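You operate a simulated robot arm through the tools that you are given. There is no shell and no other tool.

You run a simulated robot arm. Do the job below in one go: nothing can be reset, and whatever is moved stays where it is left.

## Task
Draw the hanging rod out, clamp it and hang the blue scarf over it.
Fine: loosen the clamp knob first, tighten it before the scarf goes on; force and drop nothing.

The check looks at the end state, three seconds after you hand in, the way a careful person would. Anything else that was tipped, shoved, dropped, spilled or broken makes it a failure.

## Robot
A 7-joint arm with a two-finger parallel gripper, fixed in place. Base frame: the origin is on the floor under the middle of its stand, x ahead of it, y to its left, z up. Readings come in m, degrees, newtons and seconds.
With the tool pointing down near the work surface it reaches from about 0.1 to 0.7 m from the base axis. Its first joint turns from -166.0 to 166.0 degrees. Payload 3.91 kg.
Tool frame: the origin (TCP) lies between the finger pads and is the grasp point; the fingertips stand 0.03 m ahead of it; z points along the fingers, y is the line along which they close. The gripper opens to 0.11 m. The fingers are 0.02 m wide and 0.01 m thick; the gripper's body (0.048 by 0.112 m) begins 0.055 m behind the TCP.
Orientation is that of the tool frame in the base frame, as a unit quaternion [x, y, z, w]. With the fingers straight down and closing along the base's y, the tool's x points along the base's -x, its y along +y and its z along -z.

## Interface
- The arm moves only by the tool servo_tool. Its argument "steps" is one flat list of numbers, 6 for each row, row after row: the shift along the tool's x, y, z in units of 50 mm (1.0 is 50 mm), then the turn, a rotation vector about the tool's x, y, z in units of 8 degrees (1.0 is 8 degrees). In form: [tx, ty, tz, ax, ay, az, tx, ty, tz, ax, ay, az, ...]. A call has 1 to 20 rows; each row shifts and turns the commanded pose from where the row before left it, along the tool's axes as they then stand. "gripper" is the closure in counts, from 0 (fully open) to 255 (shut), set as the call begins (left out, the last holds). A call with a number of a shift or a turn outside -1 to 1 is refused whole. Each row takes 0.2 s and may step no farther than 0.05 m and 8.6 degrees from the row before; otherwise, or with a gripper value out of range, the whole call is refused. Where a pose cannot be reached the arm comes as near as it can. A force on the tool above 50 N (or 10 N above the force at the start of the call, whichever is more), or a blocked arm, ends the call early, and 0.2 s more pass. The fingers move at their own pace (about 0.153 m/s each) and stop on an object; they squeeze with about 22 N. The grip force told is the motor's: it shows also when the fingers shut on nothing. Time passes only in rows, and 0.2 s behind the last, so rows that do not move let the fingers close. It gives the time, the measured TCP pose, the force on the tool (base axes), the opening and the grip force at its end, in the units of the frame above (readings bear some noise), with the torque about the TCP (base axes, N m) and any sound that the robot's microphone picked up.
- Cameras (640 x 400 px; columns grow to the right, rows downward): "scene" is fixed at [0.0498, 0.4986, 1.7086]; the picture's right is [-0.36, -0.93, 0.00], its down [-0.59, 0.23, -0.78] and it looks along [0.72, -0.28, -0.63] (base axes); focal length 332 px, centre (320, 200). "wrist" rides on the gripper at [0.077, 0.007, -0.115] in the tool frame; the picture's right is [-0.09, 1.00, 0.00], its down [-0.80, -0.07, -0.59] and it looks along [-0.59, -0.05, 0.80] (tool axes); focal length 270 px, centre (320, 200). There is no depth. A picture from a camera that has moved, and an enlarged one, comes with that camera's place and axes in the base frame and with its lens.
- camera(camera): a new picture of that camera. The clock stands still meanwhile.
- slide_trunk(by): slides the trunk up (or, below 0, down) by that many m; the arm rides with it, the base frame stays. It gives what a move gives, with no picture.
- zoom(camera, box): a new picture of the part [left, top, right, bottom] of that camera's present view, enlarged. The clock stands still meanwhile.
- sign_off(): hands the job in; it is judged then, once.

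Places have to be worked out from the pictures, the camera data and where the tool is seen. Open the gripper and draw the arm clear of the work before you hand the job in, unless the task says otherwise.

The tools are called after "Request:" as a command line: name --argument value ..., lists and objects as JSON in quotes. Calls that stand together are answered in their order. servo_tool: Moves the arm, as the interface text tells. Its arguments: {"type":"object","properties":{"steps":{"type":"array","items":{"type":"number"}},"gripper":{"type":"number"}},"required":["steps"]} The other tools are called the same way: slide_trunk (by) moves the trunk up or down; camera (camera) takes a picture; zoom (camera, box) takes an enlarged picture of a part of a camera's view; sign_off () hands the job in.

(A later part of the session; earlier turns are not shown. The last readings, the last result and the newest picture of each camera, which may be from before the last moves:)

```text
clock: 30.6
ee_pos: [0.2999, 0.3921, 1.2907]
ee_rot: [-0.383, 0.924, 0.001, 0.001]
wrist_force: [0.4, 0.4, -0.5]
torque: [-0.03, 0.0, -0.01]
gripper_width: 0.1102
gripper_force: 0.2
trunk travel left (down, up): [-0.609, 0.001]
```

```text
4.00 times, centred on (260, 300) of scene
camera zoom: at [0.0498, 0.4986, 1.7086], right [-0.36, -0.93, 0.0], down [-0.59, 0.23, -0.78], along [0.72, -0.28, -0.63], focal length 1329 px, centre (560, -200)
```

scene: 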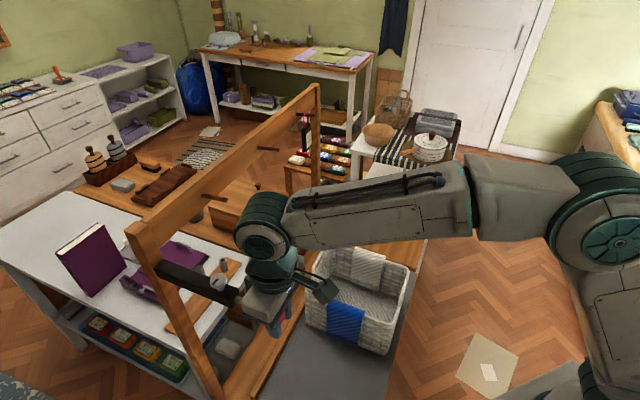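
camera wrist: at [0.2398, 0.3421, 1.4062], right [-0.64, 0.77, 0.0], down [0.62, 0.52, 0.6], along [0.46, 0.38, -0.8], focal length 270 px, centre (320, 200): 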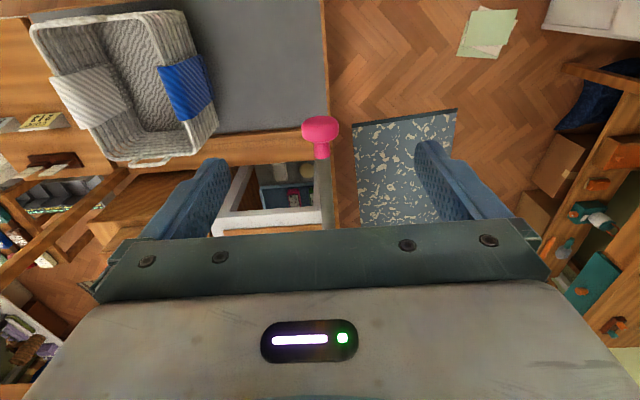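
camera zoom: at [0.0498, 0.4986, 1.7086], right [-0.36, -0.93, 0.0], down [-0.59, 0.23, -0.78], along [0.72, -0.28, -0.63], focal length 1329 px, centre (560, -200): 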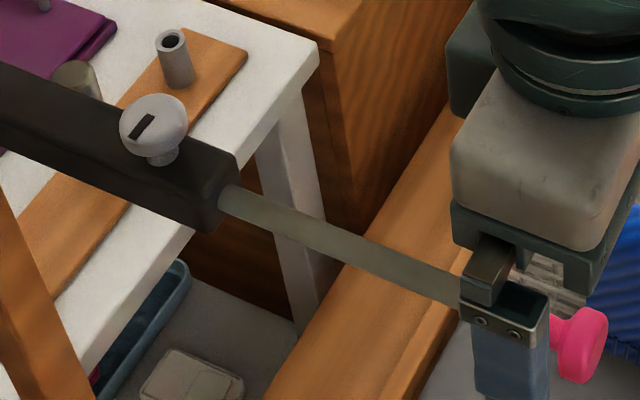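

The rod stays straight and out. Next is the clamp: I rotate the tool to yaw 95°, giving room to turn clockwise, and move over the knob at z ≈ 1.29.

Request:
servo_tool --steps '[0, 0, 0, 0, 0, -0.893, 0, 0, 0, 0, 0, -0.893, 0, 0, 0, 0, 0, -0.893, 0, 0, 0, 0, 0, -0.893, 0, 0, 0, 0, 0, -0.893, 0, 0, 0, 0, 0, -0.893, 0, 0, 0, 0, 0, -0.893, -0.514, -0.611, 0, 0, 0, 0, -0.514, -0.611, 0, 0, 0, 0, -0.514, -0.611, 0, 0, 0, 0, -0.514, -0.611, 0, 0, 0, 0, -0.514, -0.611, 0, 0, 0, 0, 0, 0, 0, 0, 0, 0]'

Request:
camera --camera "wrist"

```text
clock: 33.4
ee_pos: [0.4426, 0.5354, 1.2946]
ee_rot: [0.738, -0.675, 0.001, 0.0]
wrist_force: [0.6, -0.4, 0.7]
torque: [-0.05, 0.01, 0.02]
gripper_width: 0.1102
gripper_force: 0.1
trunk travel left (down, up): [-0.609, 0.001]
```

```text
taken
camera wrist: at [0.4412, 0.4598, 1.4091], right [-1.0, 0.0, 0.0], down [0.0, 0.81, 0.59], along [0.0, 0.59, -0.81], focal length 270 px, centre (320, 200)
```

wrist: 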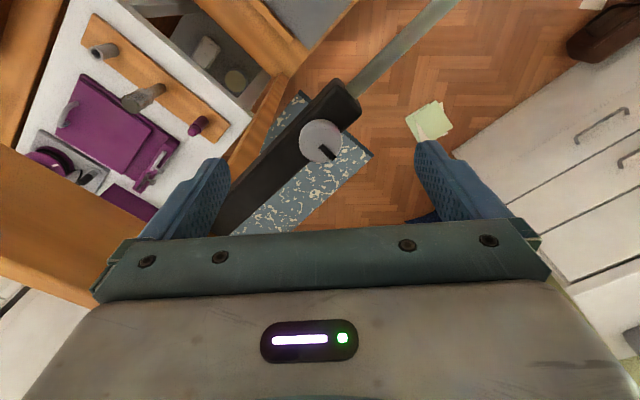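

The knob centre from this view is about (0.4407, 0.534). I make a 2 mm correction and descend to z ≈ 1.261.

Request:
servo_tool --steps '[0.024, 0.04, 0.1, 0, 0, 0, 0, 0, 0.2, 0, 0, 0, 0, 0, 0.2, 0, 0, 0, 0, 0, 0.17, 0, 0, 0, 0, 0, 0, 0, 0, 0]'

Request:
zoom --camera "wrist" --box '[220, 100, 420, 230]'

```text
clock: 34.6
ee_pos: [0.4397, 0.5316, 1.2575]
ee_rot: [0.737, -0.675, 0.001, -0.001]
wrist_force: [0.6, -1.0, -0.1]
torque: [-0.02, 0.0, 0.02]
gripper_width: 0.1099
gripper_force: 0.0
trunk travel left (down, up): [-0.609, 0.001]
```

```text
3.08 times, centred on (320, 165) of wrist
camera zoom: at [0.4386, 0.4543, 1.3722], right [-1.0, 0.0, 0.0], down [0.0, 0.8, 0.59], along [0.0, 0.59, -0.8], focal length 832 px, centre (320, 308)
```

zoom: 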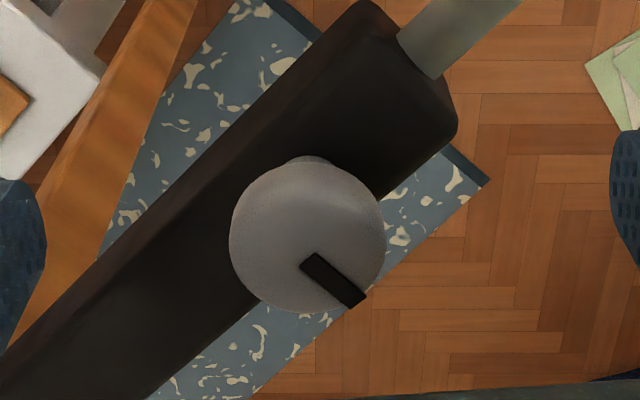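

The tool is slightly low and about 1 mm off, so I raise 2.5 mm, correct, and then close on the knob.

Request:
servo_tool --steps '[-0.02, -0.022, -0.06, 0, 0, 0, 0, 0, 0, 0, 0, 0]'

Request:
servo_tool --steps '[0, 0, 0, 0, 0, 0, 0, 0, 0, 0, 0, 0, 0, 0, 0, 0, 0, 0]' --gripper 255

Request:
zoom --camera "wrist" --box '[260, 120, 380, 220]'

```text
clock: 35.2
ee_pos: [0.4411, 0.5322, 1.2615]
ee_rot: [0.738, -0.675, 0.001, 0.0]
wrist_force: [0.6, -0.1, 0.1]
torque: [0.0, -0.02, -0.02]
gripper_width: 0.1099
gripper_force: 0.2
trunk travel left (down, up): [-0.609, 0.001]
```

```text
clock: 36.0
ee_pos: [0.4415, 0.5329, 1.2605]
ee_rot: [0.737, -0.676, -0.001, -0.001]
wrist_force: [5.5, 2.5, 1.0]
torque: [0.08, -0.16, -0.01]
gripper_width: 0.0274
gripper_force: 44.8
trunk travel left (down, up): [-0.609, 0.001]
```

```text
4.00 times, centred on (320, 170) of wrist
camera zoom: at [0.4408, 0.455, 1.3753], right [-1.0, 0.0, 0.0], down [0.0, 0.8, 0.6], along [0.0, 0.6, -0.8], focal length 1081 px, centre (320, 320)
```

zoom: 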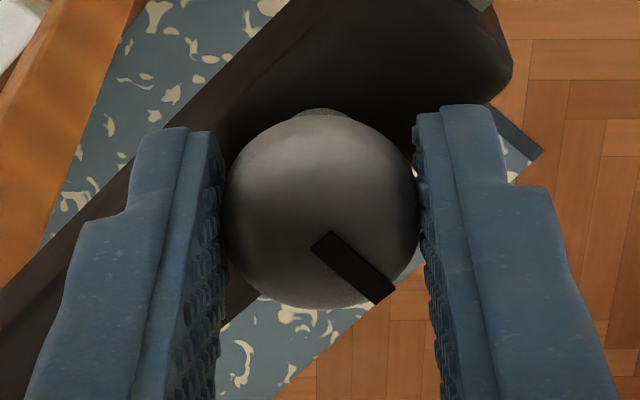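

The grip on the knob is good, with the pointer at about 45° in view. I turn clockwise to tighten, most of the quarter turn first.

Request:
servo_tool --steps '[0, -0.008, 0, 0, 0, 0.8, 0, 0, 0, 0, 0, 0.8, 0, 0, 0, 0, 0, 0.8, 0, 0, 0, 0, 0, 0.8, 0, 0, 0, 0, 0, 0.8, 0, 0, 0, 0, 0, 0.8, 0, 0, 0, 0, 0, 0.8, 0, 0, 0, 0, 0, 0.8, 0, 0, 0, 0, 0, 0.8, 0, 0, 0, 0, 0, 0.8, 0, 0, 0, 0, 0, 0.8]'

Request:
zoom --camera "wrist" --box '[260, 120, 380, 220]'

```text
clock: 38.4
ee_pos: [0.4399, 0.5344, 1.261]
ee_rot: [-0.212, 0.977, 0.001, 0.001]
wrist_force: [-0.5, -1.2, 0.8]
torque: [-0.05, 0.05, 0.01]
gripper_width: 0.0274
gripper_force: 45.1
trunk travel left (down, up): [-0.609, 0.001]
```

```text
4.00 times, centred on (320, 170) of wrist
camera zoom: at [0.3669, 0.5073, 1.3754], right [-0.33, 0.94, 0.0], down [0.76, 0.27, 0.6], along [0.56, 0.2, -0.8], focal length 1081 px, centre (320, 320)
```

zoom: 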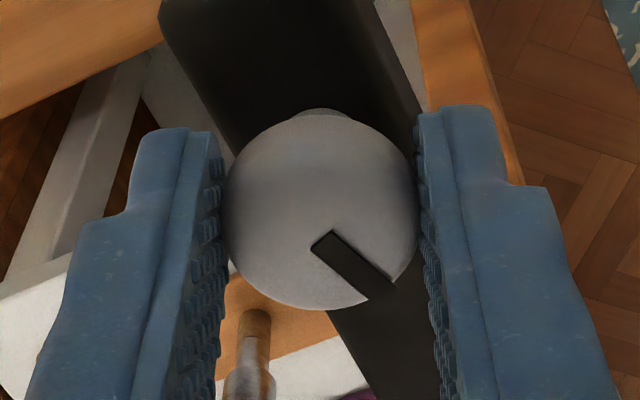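

The knob followed for 70° without resistance. I go on in smaller steps until the torque shows it is tight.

Request:
servo_tool --steps '[0, 0, 0, 0, 0, 0.6, 0, 0, 0, 0, 0, 0.6, 0, 0, 0, 0, 0, 0.6, 0, 0, 0, 0, 0, 0.6]'

Request:
zoom --camera "wrist" --box '[260, 120, 380, 220]'

```text
clock: 39.4
ee_pos: [0.4407, 0.5338, 1.2614]
ee_rot: [-0.047, 0.999, 0.0, 0.001]
wrist_force: [-1.3, 2.2, -0.2]
torque: [0.08, 0.39, 0.01]
gripper_width: 0.0271
gripper_force: 45.4
trunk travel left (down, up): [-0.609, 0.001]
```

```text
4.00 times, centred on (320, 170) of wrist
camera zoom: at [0.3623, 0.533, 1.3753], right [-0.01, 1.0, 0.0], down [0.8, 0.0, 0.6], along [0.6, 0.0, -0.8], focal length 1081 px, centre (320, 320)
```

zoom: 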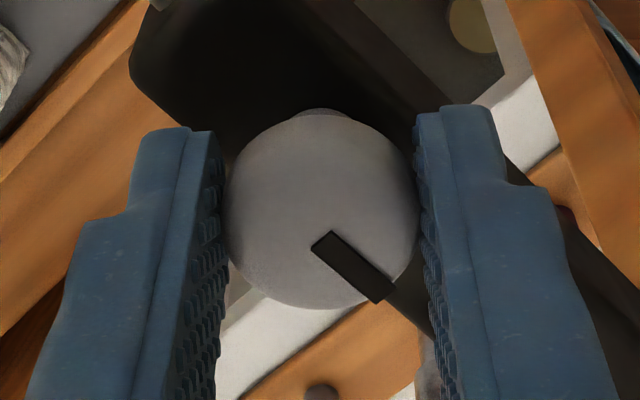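

The knob is back to about its original tight orientation (pointer azimuth about 42–45° against 40–41° originally). I turn a few degrees further to make sure it is firmly home.

Request:
servo_tool --steps '[0, 0, 0, 0, 0, 0.5, 0, 0, 0, 0, 0, 0.5, 0, 0, 0, 0, 0, 0]'

Request:
zoom --camera "wrist" --box '[260, 120, 380, 220]'

```text
clock: 40.2
ee_pos: [0.4419, 0.5343, 1.2598]
ee_rot: [0.022, 1.0, 0.0, -0.001]
wrist_force: [-2.4, 4.5, 0.3]
torque: [0.18, 0.16, 0.58]
gripper_width: 0.0274
gripper_force: 45.1
trunk travel left (down, up): [-0.609, 0.001]
```

```text
4.00 times, centred on (320, 170) of wrist
camera zoom: at [0.3629, 0.5439, 1.3753], right [0.13, 0.99, 0.0], down [0.8, -0.11, 0.59], along [0.59, -0.08, -0.8], focal length 1081 px, centre (320, 320)
```

zoom: 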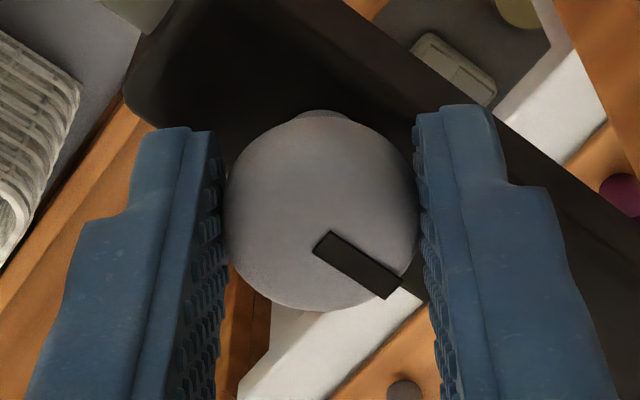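

The tool torque rose to 0.58 N·m with a slight slip, so the knob is tight at its stop. I release it, lift clear and retreat towards the robot, away from the rod.

Request:
servo_tool --steps '[0, 0, 0, 0, 0, 0, 0, 0, 0, 0, 0, 0, 0, 0, 0, 0, 0, 0, 0, 0, -0.3, 0, 0, 0, 0, 0, -0.3, 0, 0, 0, 0, 0, 0, 0, 0, 0]' --gripper 0

Request:
camera --camera "wrist"

Request:
zoom --camera "scene" --box '[190, 240, 310, 340]'

```text
clock: 41.6
ee_pos: [0.4395, 0.5318, 1.2895]
ee_rot: [0.022, 1.0, 0.0, 0.001]
wrist_force: [-0.1, -0.5, 0.3]
torque: [0.02, -0.01, 0.02]
gripper_width: 0.1099
gripper_force: 0.0
trunk travel left (down, up): [-0.609, 0.001]
```

```text
taken
camera wrist: at [0.3633, 0.5425, 1.4051], right [0.13, 0.99, 0.0], down [0.8, -0.11, 0.6], along [0.59, -0.08, -0.8], focal length 270 px, centre (320, 200)
```

wrist: 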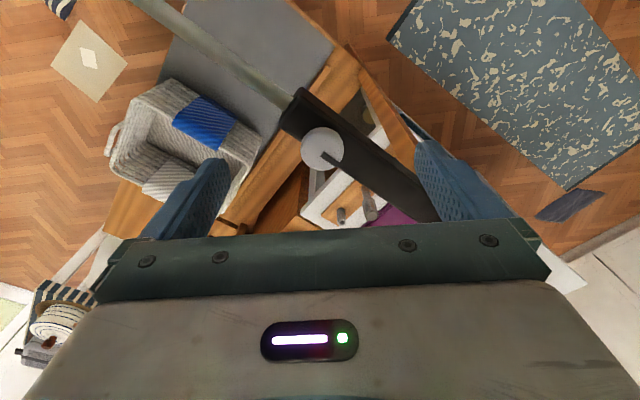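

```text
4.00 times, centred on (250, 290) of scene
camera zoom: at [0.0498, 0.4986, 1.7086], right [-0.36, -0.93, 0.0], down [-0.59, 0.23, -0.78], along [0.72, -0.28, -0.63], focal length 1329 px, centre (600, -160)
```

zoom: 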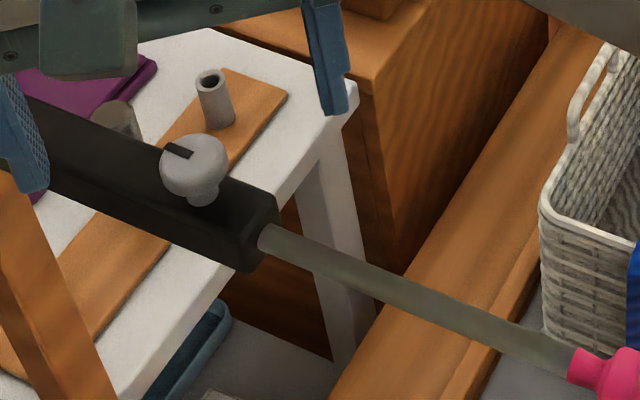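

The pointer is back in its original tight position and the rod is out and clamped. I swing clear of the rod towards azimuth 15° and turn the tool to line up with the scarf's rim, before lowering the trunk.

Request:
servo_tool --steps '[-0.056, -0.818, -0.12, 0, 0, 0, -0.056, -0.818, -0.12, 0, 0, 0, -0.056, -0.818, -0.12, 0, 0, 0, -0.056, -0.818, -0.12, 0, 0, 0, -0.056, -0.818, -0.12, 0, 0, 0, -0.056, -0.818, -0.12, 0, 0, 0, -0.056, -0.818, -0.12, 0, 0, 0, -0.056, -0.818, -0.12, 0, 0, 0, -0.056, -0.818, -0.12, 0, 0, 0, -0.056, -0.818, -0.12, 0, 0, 0, 0, 0, 0, 0, 0, -0.92, 0, 0, 0, 0, 0, -0.92, 0, 0, 0, 0, 0, -0.92, 0, 0, 0, 0, 0, -0.92, 0, 0, 0, 0, 0, -0.92, 0, 0, 0, 0, 0, -0.92, 0, 0, 0, 0, 0, -0.92, 0, 0, 0, 0, 0, 0]'

Request:
camera --camera "wrist"

Request:
camera --camera "scene"

```text
clock: 45.4
ee_pos: [0.4506, 0.1231, 1.3516]
ee_rot: [-0.415, 0.91, 0.0, 0.001]
wrist_force: [0.4, 0.2, 0.3]
torque: [-0.03, -0.03, 0.01]
gripper_width: 0.11
gripper_force: 0.0
trunk travel left (down, up): [-0.609, 0.001]
```

```text
taken
camera wrist: at [0.3936, 0.0689, 1.4651], right [-0.69, 0.72, 0.0], down [0.58, 0.56, 0.6], along [0.43, 0.41, -0.8], focal length 270 px, centre (320, 200)
```

wrist: 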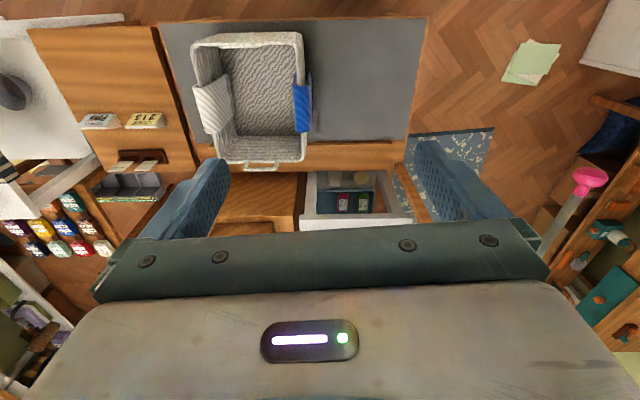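

```text
taken
```

scene: 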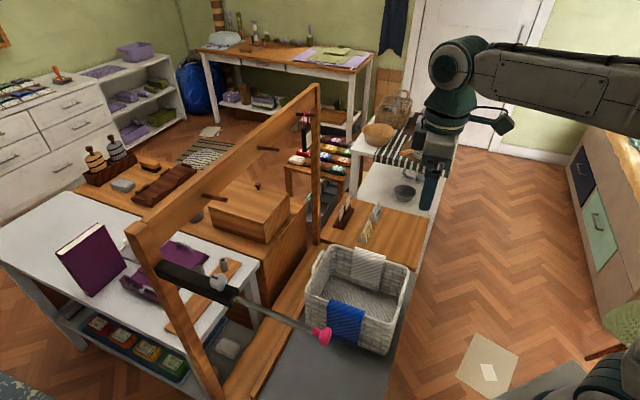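

The way down is clear, since the rod is about 0.3 m to the side of the arm. I lower the trunk by 0.40 m to look at the scarf from close up.

Request:
slide_trunk --by -0.4

Request:
camera --camera "wrist"

Request:
camera --camera "scene"

```text
clock: 49.2
ee_pos: [0.4509, 0.1212, 0.95]
ee_rot: [-0.414, 0.91, 0.001, 0.0]
wrist_force: [0.7, -0.3, 0.3]
torque: [-0.03, 0.02, 0.0]
gripper_width: 0.1099
gripper_force: 0.0
trunk travel left (down, up): [-0.209, 0.401]
```

```text
taken
camera wrist: at [0.3935, 0.069, 1.0651], right [-0.69, 0.72, 0.0], down [0.58, 0.56, 0.6], along [0.43, 0.41, -0.8], focal length 270 px, centre (320, 200)
```

wrist: 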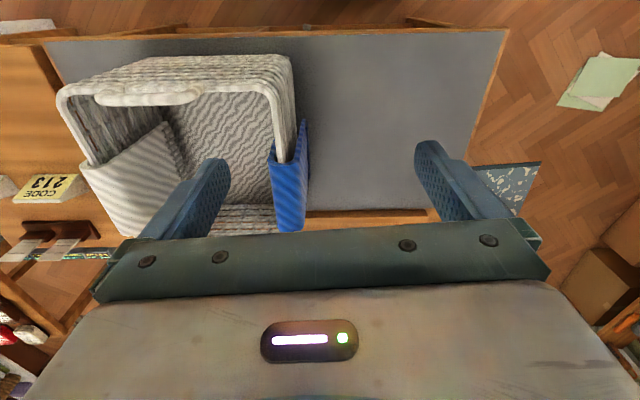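

```text
taken
```

scene: 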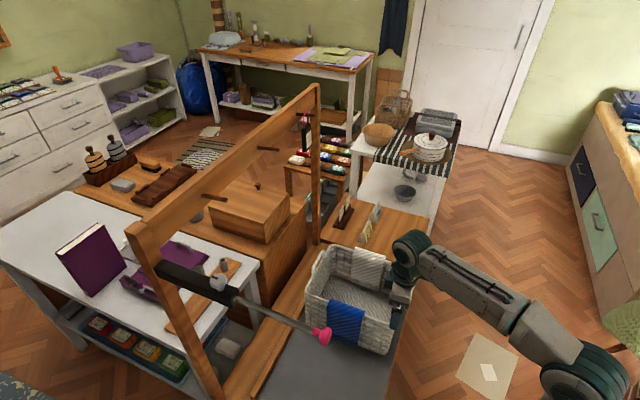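

I zoom in on the scarf and rim.

Request:
zoom --camera "wrist" --box '[220, 60, 380, 240]'

Request:
zoom --camera "scene" --box '[290, 230, 430, 360]'

```text
2.22 times, centred on (300, 150) of wrist
camera zoom: at [0.3935, 0.069, 1.0651], right [-0.69, 0.72, 0.0], down [0.58, 0.56, 0.6], along [0.43, 0.41, -0.8], focal length 601 px, centre (364, 311)
```

zoom: 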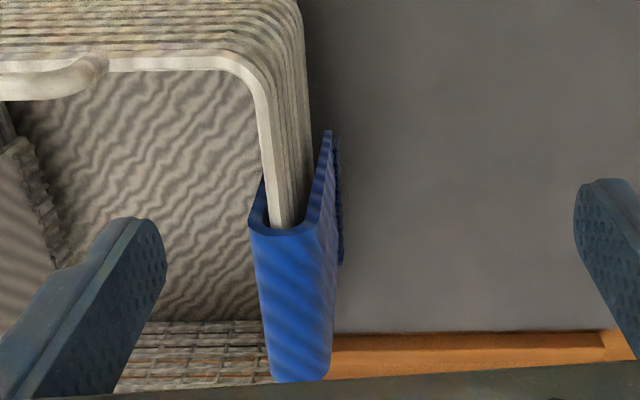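

```text
3.08 times, centred on (360, 295) of scene
camera zoom: at [0.0498, 0.4986, 1.7086], right [-0.36, -0.93, 0.0], down [-0.59, 0.23, -0.78], along [0.72, -0.28, -0.63], focal length 1023 px, centre (197, -92)
```

zoom: 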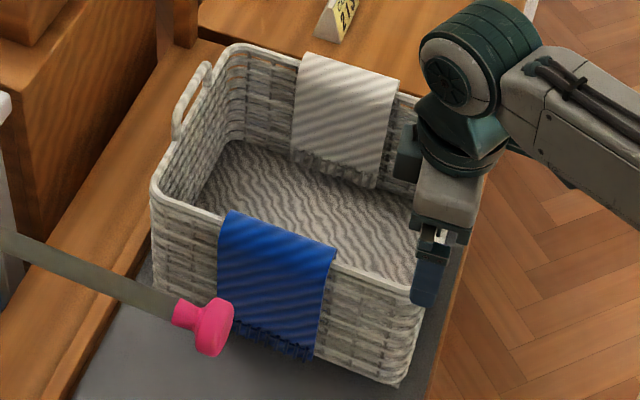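

The scarf looks like a stiff saddle: an arch about 38 mm wide over the roughly 15 mm rim, with its fold running at azimuth about 45° from near (0.56, 0.16) to (0.645, 0.245). I move closer above it to pin down its place.

Request:
servo_tool --steps '[-0.6525, -0.294, 0.25, 0, 0, 0, -0.6525, -0.294, 0.25, 0, 0, 0, -0.6525, -0.294, 0.25, 0, 0, 0, -0.6525, -0.294, 0.25, 0, 0, 0, 0, 0, 0, 0, 0, 0]'

Request:
camera --camera "wrist"

Request:
zoom --camera "scene" --box '[290, 230, 430, 360]'

```text
clock: 50.5
ee_pos: [0.5806, 0.182, 0.9013]
ee_rot: [-0.414, 0.91, 0.0, 0.001]
wrist_force: [-0.7, 0.5, 0.5]
torque: [-0.01, 0.01, 0.03]
gripper_width: 0.1099
gripper_force: 0.0
trunk travel left (down, up): [-0.209, 0.401]
```

```text
taken
camera wrist: at [0.5235, 0.1284, 1.0151], right [-0.69, 0.72, 0.0], down [0.58, 0.56, 0.6], along [0.43, 0.41, -0.8], focal length 270 px, centre (320, 200)
```

wrist: 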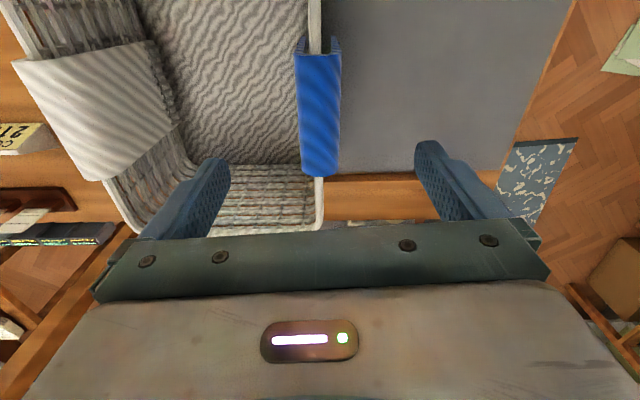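

```text
3.08 times, centred on (360, 295) of scene
camera zoom: at [0.0498, 0.4986, 1.7086], right [-0.36, -0.93, 0.0], down [-0.59, 0.23, -0.78], along [0.72, -0.28, -0.63], focal length 1023 px, centre (197, -92)
```

zoom: 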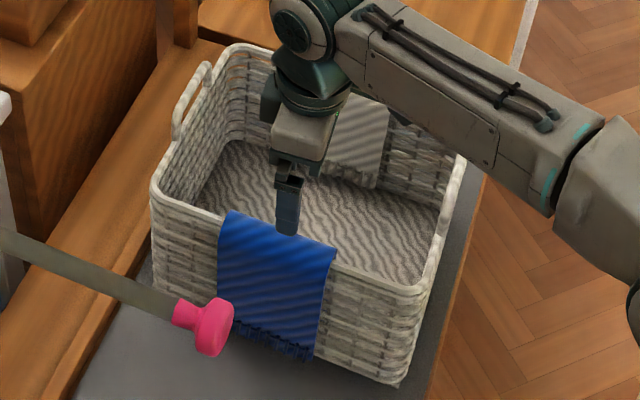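

Request:
zoom --camera "wrist" --box '[260, 20, 390, 200]'

```text
2.22 times, centred on (325, 110) of wrist
camera zoom: at [0.5235, 0.1284, 1.0151], right [-0.69, 0.72, 0.0], down [0.58, 0.56, 0.6], along [0.43, 0.41, -0.8], focal length 601 px, centre (309, 400)
```

zoom: 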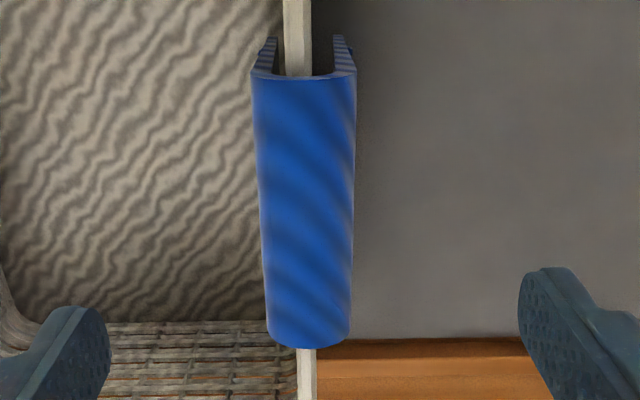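

The fold centre works out to about (0.5935, 0.194) with its top at z ≈ 0.76. The U is about 40 mm wide, runs along azimuth 45°, and the rim inside it is about 11 mm thick. I align over it and come down to just above the fold to check.

Request:
servo_tool --steps '[-0.35, -0.036, 0, 0, 0, 0, 0, 0, 0, 0, 0, 0.49, 0, 0, 0.5, 0, 0, 0, 0, 0, 0.5, 0, 0, 0, 0, 0, 0.5, 0, 0, 0, 0, 0, 0.4, 0, 0, 0, 0, 0, 0, 0, 0, 0]'

Request:
camera --camera "wrist"

Request:
zoom --camera "scene" --box '[290, 230, 430, 360]'

```text
clock: 52.0
ee_pos: [0.5932, 0.1954, 0.806]
ee_rot: [-0.383, 0.924, 0.0, 0.0]
wrist_force: [0.3, -0.6, -0.6]
torque: [0.02, -0.02, -0.01]
gripper_width: 0.1101
gripper_force: 0.1
trunk travel left (down, up): [-0.209, 0.401]
```

```text
taken
camera wrist: at [0.5326, 0.1441, 0.9204], right [-0.64, 0.77, 0.0], down [0.62, 0.52, 0.6], along [0.46, 0.38, -0.8], focal length 270 px, centre (320, 200)
```

wrist: 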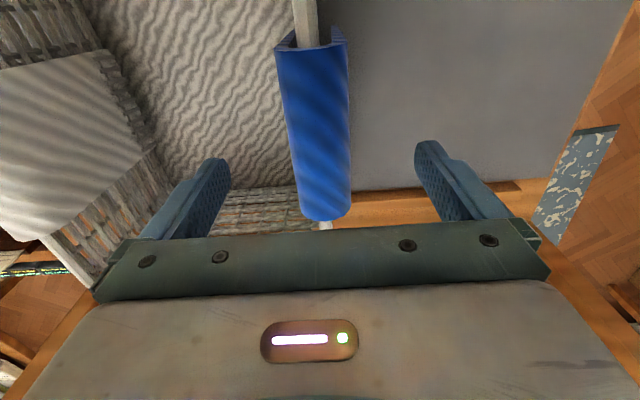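

```text
3.08 times, centred on (360, 295) of scene
camera zoom: at [0.0498, 0.4986, 1.7086], right [-0.36, -0.93, 0.0], down [-0.59, 0.23, -0.78], along [0.72, -0.28, -0.63], focal length 1023 px, centre (197, -92)
```

zoom: 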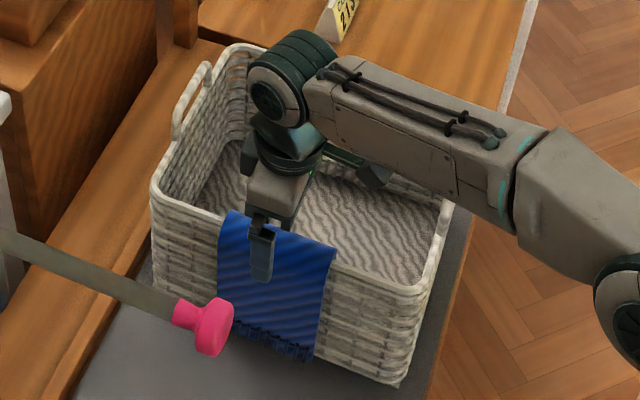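

The scarf is centred under the gripper, within about 1 mm in both directions. I descend until the fingertips are about 50 mm below the fold top, with the fingers wide open on either side.

Request:
servo_tool --steps '[0, 0, 0.33, 0, 0, 0, 0, 0, 0.33, 0, 0, 0, 0, 0, 0.33, 0, 0, 0, 0, 0, 0.31, 0, 0, 0, 0, 0, 0, 0, 0, 0]'

Request:
camera --camera "wrist"

Request:
zoom --camera "scene" --box '[290, 230, 430, 360]'

```text
clock: 53.2
ee_pos: [0.594, 0.1933, 0.741]
ee_rot: [-0.383, 0.924, 0.0, 0.001]
wrist_force: [-0.7, 0.3, 0.4]
torque: [0.03, 0.01, -0.04]
gripper_width: 0.1101
gripper_force: 0.1
trunk travel left (down, up): [-0.209, 0.401]
```

```text
taken
camera wrist: at [0.5331, 0.1446, 0.8553], right [-0.64, 0.77, 0.0], down [0.62, 0.52, 0.6], along [0.46, 0.38, -0.8], focal length 270 px, centre (320, 200)
```

wrist: 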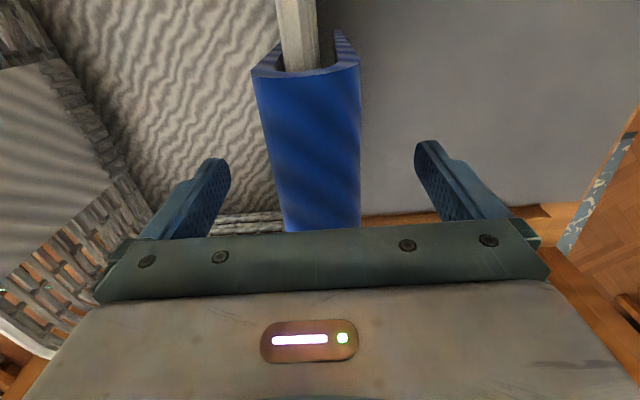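

```text
3.08 times, centred on (360, 295) of scene
camera zoom: at [0.0498, 0.4986, 1.7086], right [-0.36, -0.93, 0.0], down [-0.59, 0.23, -0.78], along [0.72, -0.28, -0.63], focal length 1023 px, centre (197, -92)
```

zoom: 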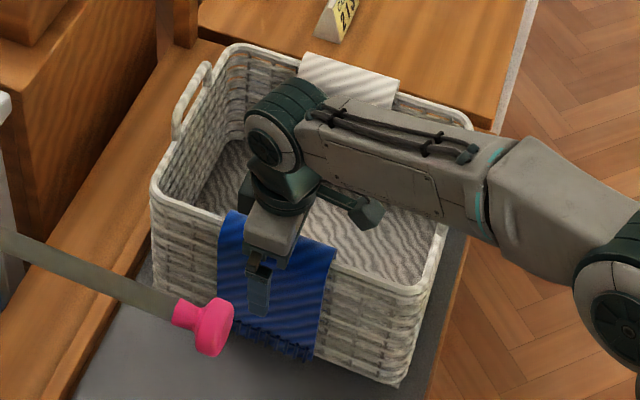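

Both fingers are clear on either side. I close partway first (to about 46 mm) to see how the scarf responds.

Request:
servo_tool --steps '[0, 0, 0, 0, 0, 0, 0, 0, 0, 0, 0, 0, 0, 0, 0, 0, 0, 0]' --gripper 148

Request:
zoom --camera "wrist" --box '[220, 20, 420, 240]'

```text
clock: 54.0
ee_pos: [0.5935, 0.1939, 0.7407]
ee_rot: [-0.382, 0.924, 0.0, 0.001]
wrist_force: [0.9, -0.5, -0.5]
torque: [0.01, 0.01, -0.04]
gripper_width: 0.0465
gripper_force: 0.3
trunk travel left (down, up): [-0.209, 0.401]
```

```text
1.82 times, centred on (320, 130) of wrist
camera zoom: at [0.5331, 0.1445, 0.8555], right [-0.64, 0.77, 0.0], down [0.62, 0.52, 0.6], along [0.46, 0.38, -0.8], focal length 491 px, centre (320, 327)
```

zoom: 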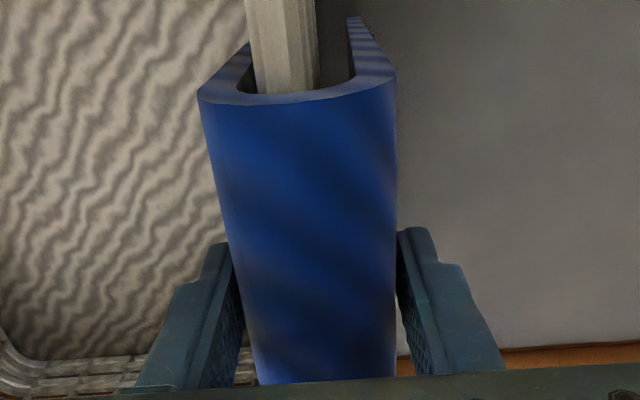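

There is no contact yet at 46.5 mm. I close a bit further in steps.

Request:
servo_tool --steps '[0, 0, 0, 0, 0, 0, 0, 0, 0, 0, 0, 0]' --gripper 168

Request:
zoom --camera "wrist" --box '[220, 20, 420, 240]'

```text
clock: 54.6
ee_pos: [0.5926, 0.1933, 0.7418]
ee_rot: [-0.382, 0.924, 0.001, 0.001]
wrist_force: [-0.4, -0.2, 0.4]
torque: [0.02, 0.02, 0.0]
gripper_width: 0.0448
gripper_force: 22.0
trunk travel left (down, up): [-0.209, 0.401]
```

```text
1.82 times, centred on (320, 130) of wrist
camera zoom: at [0.5331, 0.1445, 0.8555], right [-0.64, 0.77, 0.0], down [0.62, 0.52, 0.6], along [0.46, 0.38, -0.8], focal length 491 px, centre (320, 327)
```

zoom: 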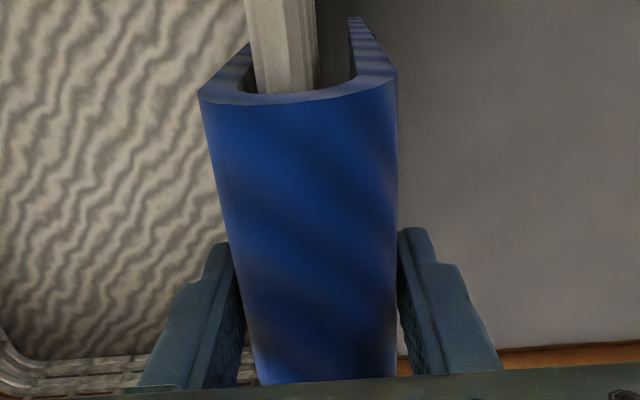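

Firm contact at 44.8 mm: the scarf is a stiff saddle and did not collapse onto the rim. I close fully for a secure grip and lift 20 mm slowly.

Request:
servo_tool --steps '[0, 0, 0, 0, 0, 0, 0, 0, 0, 0, 0, 0, 0, 0, -0.1, 0, 0, 0, 0, 0, -0.1, 0, 0, 0, 0, 0, -0.2, 0, 0, 0, 0, 0, 0, 0, 0, 0]' --gripper 255

Request:
camera --camera "wrist"

Request:
zoom --camera "scene" --box '[290, 230, 430, 360]'

```text
clock: 56.0
ee_pos: [0.5934, 0.1955, 0.7606]
ee_rot: [-0.384, 0.923, 0.0, 0.001]
wrist_force: [-0.6, -0.8, -0.9]
torque: [0.0, -0.01, -0.02]
gripper_width: 0.0449
gripper_force: 22.1
trunk travel left (down, up): [-0.209, 0.401]
```

```text
taken
camera wrist: at [0.5335, 0.1452, 0.8755], right [-0.64, 0.77, 0.0], down [0.62, 0.52, 0.6], along [0.46, 0.38, -0.8], focal length 270 px, centre (320, 200)
```

wrist: 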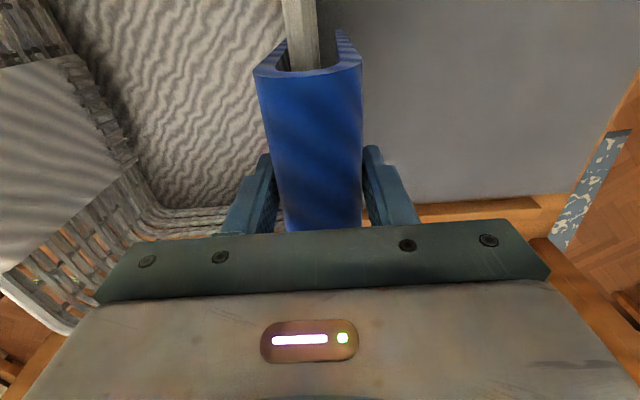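

```text
3.08 times, centred on (360, 295) of scene
camera zoom: at [0.0498, 0.4986, 1.7086], right [-0.36, -0.93, 0.0], down [-0.59, 0.23, -0.78], along [0.72, -0.28, -0.63], focal length 1023 px, centre (197, -92)
```

zoom: 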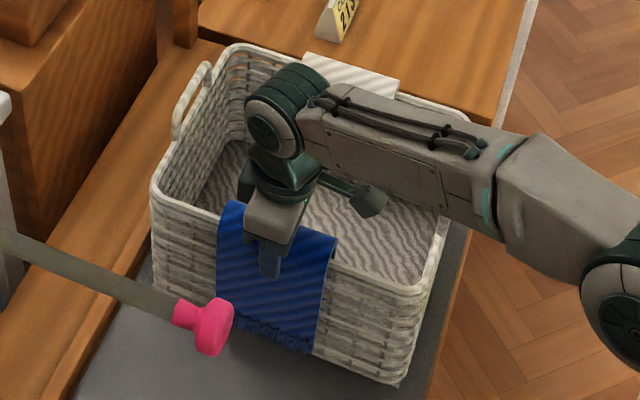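

The scarf came up cleanly, about 1 N of weight, and the basket stayed put. I lift it well clear of the basket.

Request:
servo_tool --steps '[0, 0, -0.4, 0, 0, 0, 0, 0, -0.4, 0, 0, 0, 0, 0, -0.4, 0, 0, 0, 0, 0, -0.4, 0, 0, 0, 0, 0, -0.4, 0, 0, 0, 0, 0, -0.4, 0, 0, 0, 0, 0, -0.4, 0, 0, 0, 0, 0, -0.4, 0, 0, 0, 0, 0, -0.2, 0, 0, 0, 0, 0, 0, 0, 0, 0]'

Request:
camera --camera "scene"

Request:
camera --camera "wrist"

```text
clock: 58.2
ee_pos: [0.5932, 0.1949, 0.9309]
ee_rot: [-0.383, 0.924, 0.0, 0.0]
wrist_force: [-0.1, -0.8, -0.2]
torque: [-0.01, 0.02, 0.0]
gripper_width: 0.0449
gripper_force: 21.3
trunk travel left (down, up): [-0.209, 0.401]
```

```text
taken
```

scene: 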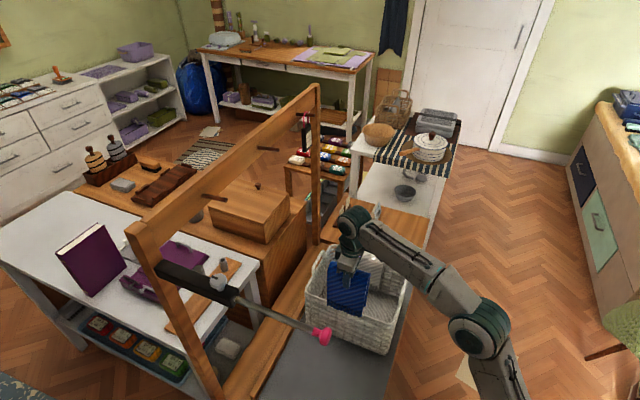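

```text
taken
camera wrist: at [0.5336, 0.1448, 1.0457], right [-0.64, 0.77, 0.0], down [0.62, 0.52, 0.6], along [0.46, 0.38, -0.8], focal length 270 px, centre (320, 200)
```

wrist: 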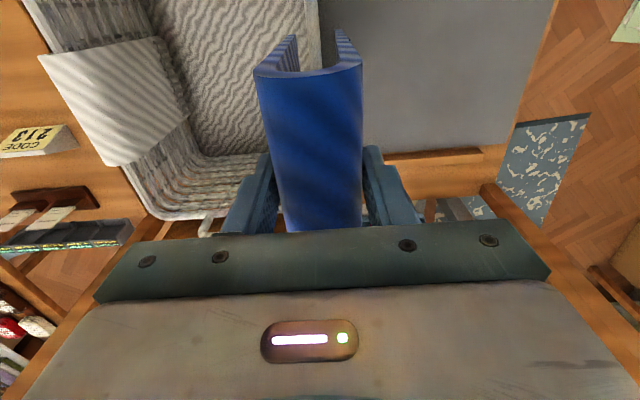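

The scarf is free and held steadily. I zoom in to check the flap length and its clearance.

Request:
zoom --camera "scene" --box '[290, 200, 430, 360]'

Request:
zoom --camera "wrist" --box '[220, 20, 420, 240]'

```text
2.50 times, centred on (360, 280) of scene
camera zoom: at [0.0498, 0.4986, 1.7086], right [-0.36, -0.93, 0.0], down [-0.59, 0.23, -0.78], along [0.72, -0.28, -0.63], focal length 831 px, centre (220, 0)
```

zoom: 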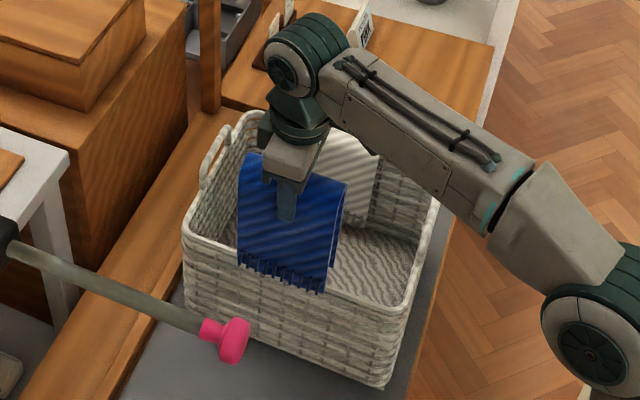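

```text
1.82 times, centred on (320, 130) of wrist
camera zoom: at [0.5336, 0.1448, 1.0457], right [-0.64, 0.77, 0.0], down [0.62, 0.52, 0.6], along [0.46, 0.38, -0.8], focal length 491 px, centre (320, 327)
```

zoom: 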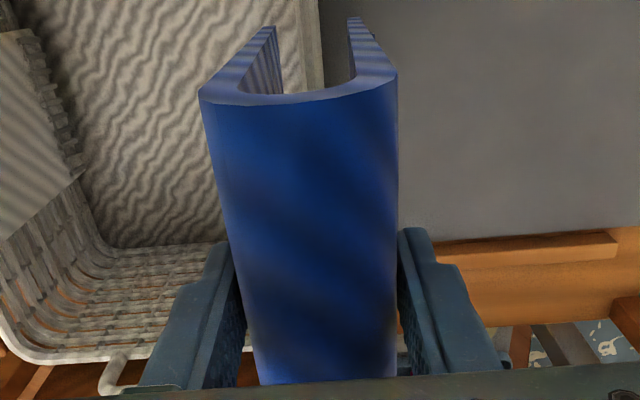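

The flaps hang about 0.17 m below the grasp point, so the bottom fringe is only just above the rim now. I raise straight up with the trunk (vertical only) to get well clear before any sideways motion.

Request:
slide_trunk --by 0.4

Request:
camera --camera "scene"

Request:
camera --camera "wrist"

```text
clock: 62.1
ee_pos: [0.5949, 0.1946, 1.3316]
ee_rot: [-0.382, 0.924, 0.0, 0.0]
wrist_force: [-0.3, 0.4, -1.8]
torque: [0.0, -0.01, 0.0]
gripper_width: 0.0451
gripper_force: 21.8
trunk travel left (down, up): [-0.609, 0.001]
```

```text
taken
```

scene: 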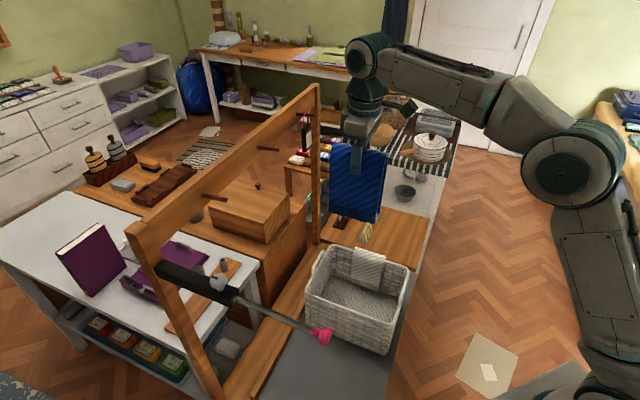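

```text
taken
camera wrist: at [0.5337, 0.1448, 1.4455], right [-0.64, 0.77, 0.0], down [0.62, 0.52, 0.6], along [0.46, 0.38, -0.8], focal length 270 px, centre (320, 200)
```

wrist: 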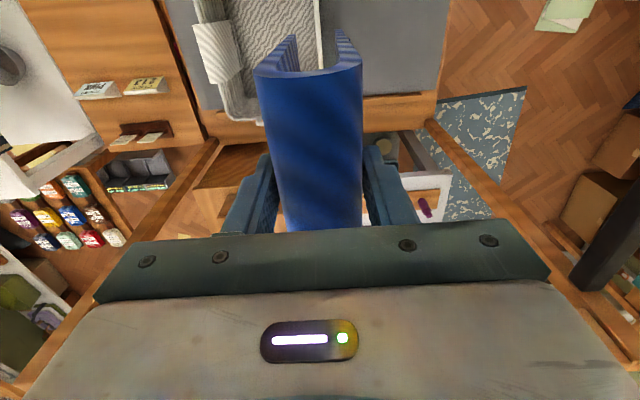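

The scarf is high and the basket undisturbed. I zoom in to measure the flap bottom precisely before crossing the rod.

Request:
zoom --camera "scene" --box '[310, 80, 410, 230]'

```text
2.67 times, centred on (360, 155) of scene
camera zoom: at [0.0498, 0.4986, 1.7086], right [-0.36, -0.93, 0.0], down [-0.59, 0.23, -0.78], along [0.72, -0.28, -0.63], focal length 886 px, centre (213, 320)
```

zoom: 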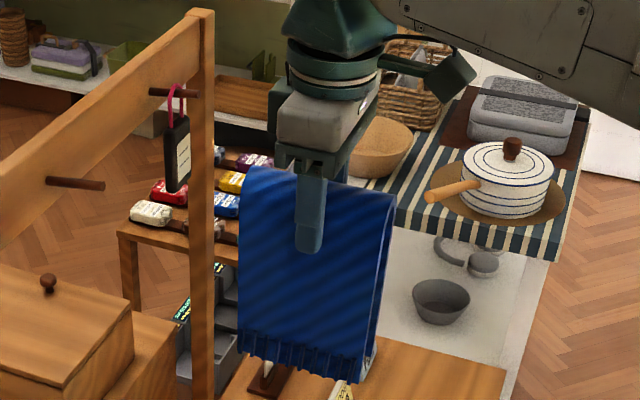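

The flap bottoms are 0.166 m below the TCP, so at TCP z = 1.415 they clear the rod and pink knob by 20 mm or more. I rise to 1.415 while pulling in, then swing part way towards the rod.

Request:
servo_tool --steps '[0.2548, 0.2828, -0.332, 0, 0, 0, 0.2548, 0.2828, -0.332, 0, 0, 0, 0.2548, 0.2828, -0.332, 0, 0, 0, 0.2548, 0.2828, -0.332, 0, 0, 0, 0.2548, 0.2828, -0.34, 0, 0, 0, -0.184, 0.6153, 0, 0, 0, 0, -0.184, 0.6153, 0, 0, 0, 0, -0.184, 0.6153, 0, 0, 0, 0, -0.184, 0.6153, 0, 0, 0, 0, 0, 0, 0, 0, 0, 0]'

Request:
camera --camera "scene"

Request:
camera --camera "wrist"

```text
clock: 64.3
ee_pos: [0.4376, 0.3128, 1.4154]
ee_rot: [-0.381, 0.925, 0.0, 0.001]
wrist_force: [-0.6, -0.5, -1.5]
torque: [0.01, -0.01, 0.03]
gripper_width: 0.0447
gripper_force: 22.3
trunk travel left (down, up): [-0.609, 0.001]
```

```text
taken
```

scene: 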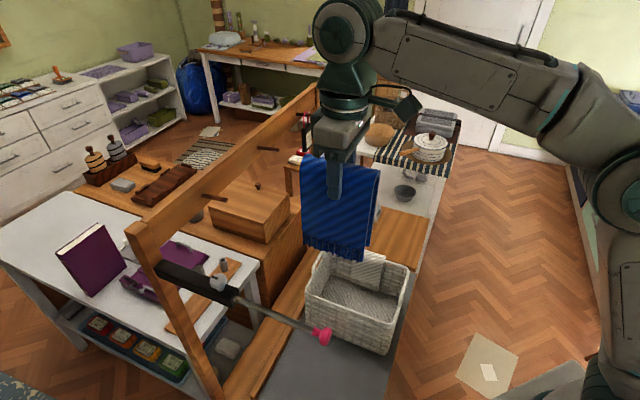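

```text
taken
camera wrist: at [0.3781, 0.2632, 1.5293], right [-0.64, 0.77, 0.0], down [0.62, 0.52, 0.6], along [0.46, 0.38, -0.8], focal length 270 px, centre (320, 200)
```

wrist: 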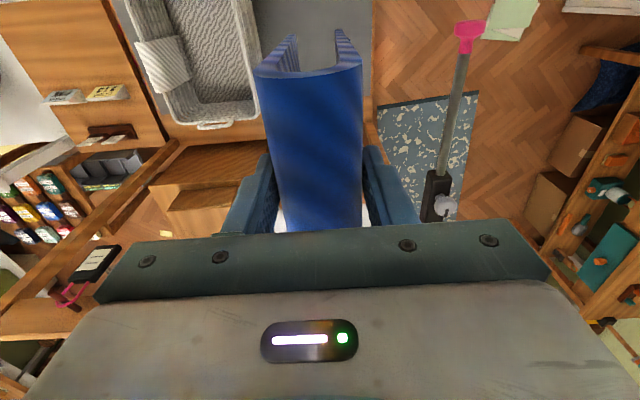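

The rod and pink end appear where expected. I move on to above the middle of the bare rod, about (0.363, 0.455).

Request:
servo_tool --steps '[-0.187, 0.613, 0, 0, 0, 0, -0.187, 0.613, 0, 0, 0, 0, -0.187, 0.613, 0, 0, 0, 0, -0.187, 0.613, 0, 0, 0, 0, -0.187, 0.624, 0, 0, 0, 0, 0, 0, 0, 0, 0, 0]'

Request:
camera --camera "wrist"

Request:
camera --camera "scene"

```text
clock: 65.7
ee_pos: [0.3631, 0.4524, 1.414]
ee_rot: [-0.382, 0.924, -0.001, 0.001]
wrist_force: [-0.5, -0.4, -2.0]
torque: [0.03, 0.02, -0.04]
gripper_width: 0.0449
gripper_force: 22.0
trunk travel left (down, up): [-0.609, 0.001]
```

```text
taken
camera wrist: at [0.3024, 0.4031, 1.5288], right [-0.64, 0.77, 0.0], down [0.62, 0.52, 0.6], along [0.46, 0.38, -0.8], focal length 270 px, centre (320, 200)
```

wrist: 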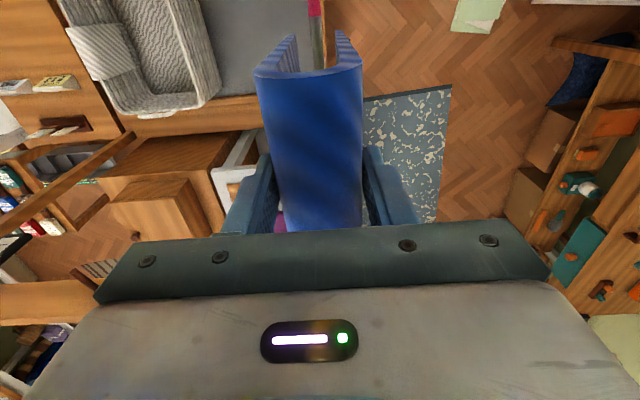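

```text
taken
```

scene: 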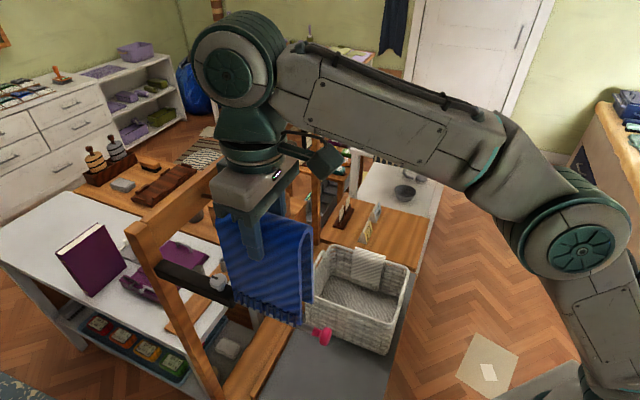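

I zoom in to confirm the rod lies between the two flaps.

Request:
zoom --camera "wrist" --box '[240, 0, 400, 120]'

Request:
zoom --camera "scene" --box '[190, 200, 350, 350]'

```text
3.33 times, centred on (320, 60) of wrist
camera zoom: at [0.3024, 0.4031, 1.5288], right [-0.64, 0.77, 0.0], down [0.62, 0.52, 0.6], along [0.46, 0.38, -0.8], focal length 901 px, centre (320, 667)
```

zoom: 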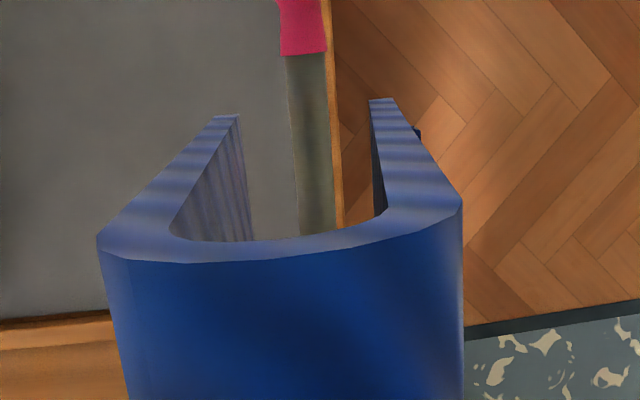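

```text
2.67 times, centred on (270, 275) of scene
camera zoom: at [0.0498, 0.4986, 1.7086], right [-0.36, -0.93, 0.0], down [-0.59, 0.23, -0.78], along [0.72, -0.28, -0.63], focal length 886 px, centre (453, 0)
```

zoom: 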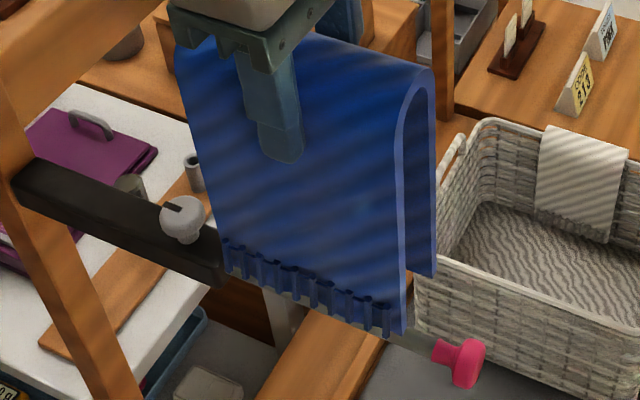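

The rod sits between the flaps, within about 2 mm of centre, with about 10 mm of margin to both the pink knob and the sleeve. I lower straight down in stages.

Request:
servo_tool --steps '[0, 0, 0.25, 0, 0, 0, 0, 0, 0.25, 0, 0, 0, 0, 0, 0.25, 0, 0, 0, 0, 0, 0.25, 0, 0, 0, 0, 0, 0.25, 0, 0, 0, 0, 0, 0.25, 0, 0, 0, 0, 0, 0, 0, 0, 0]'

Request:
zoom --camera "wrist" --box '[240, 0, 400, 120]'

Request:
zoom --camera "scene" --box '[190, 220, 350, 370]'

```text
clock: 67.3
ee_pos: [0.3617, 0.4543, 1.3374]
ee_rot: [-0.383, 0.924, 0.0, 0.001]
wrist_force: [-0.1, -0.3, -1.0]
torque: [0.03, 0.01, 0.01]
gripper_width: 0.0451
gripper_force: 22.1
trunk travel left (down, up): [-0.609, 0.001]
```

```text
3.33 times, centred on (320, 60) of wrist
camera zoom: at [0.3017, 0.4044, 1.4534], right [-0.64, 0.77, 0.0], down [0.62, 0.52, 0.6], along [0.46, 0.38, -0.8], focal length 901 px, centre (320, 667)
```

zoom: 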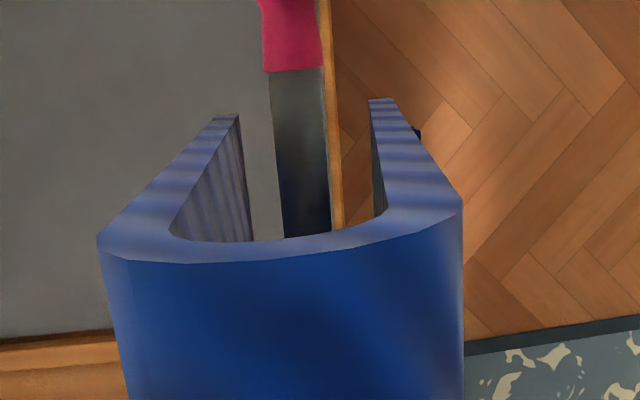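

```text
2.67 times, centred on (270, 295) of scene
camera zoom: at [0.0498, 0.4986, 1.7086], right [-0.36, -0.93, 0.0], down [-0.59, 0.23, -0.78], along [0.72, -0.28, -0.63], focal length 886 px, centre (453, -53)
```

zoom: 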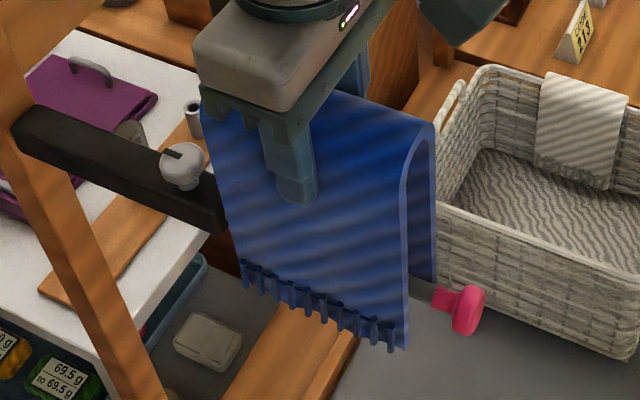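

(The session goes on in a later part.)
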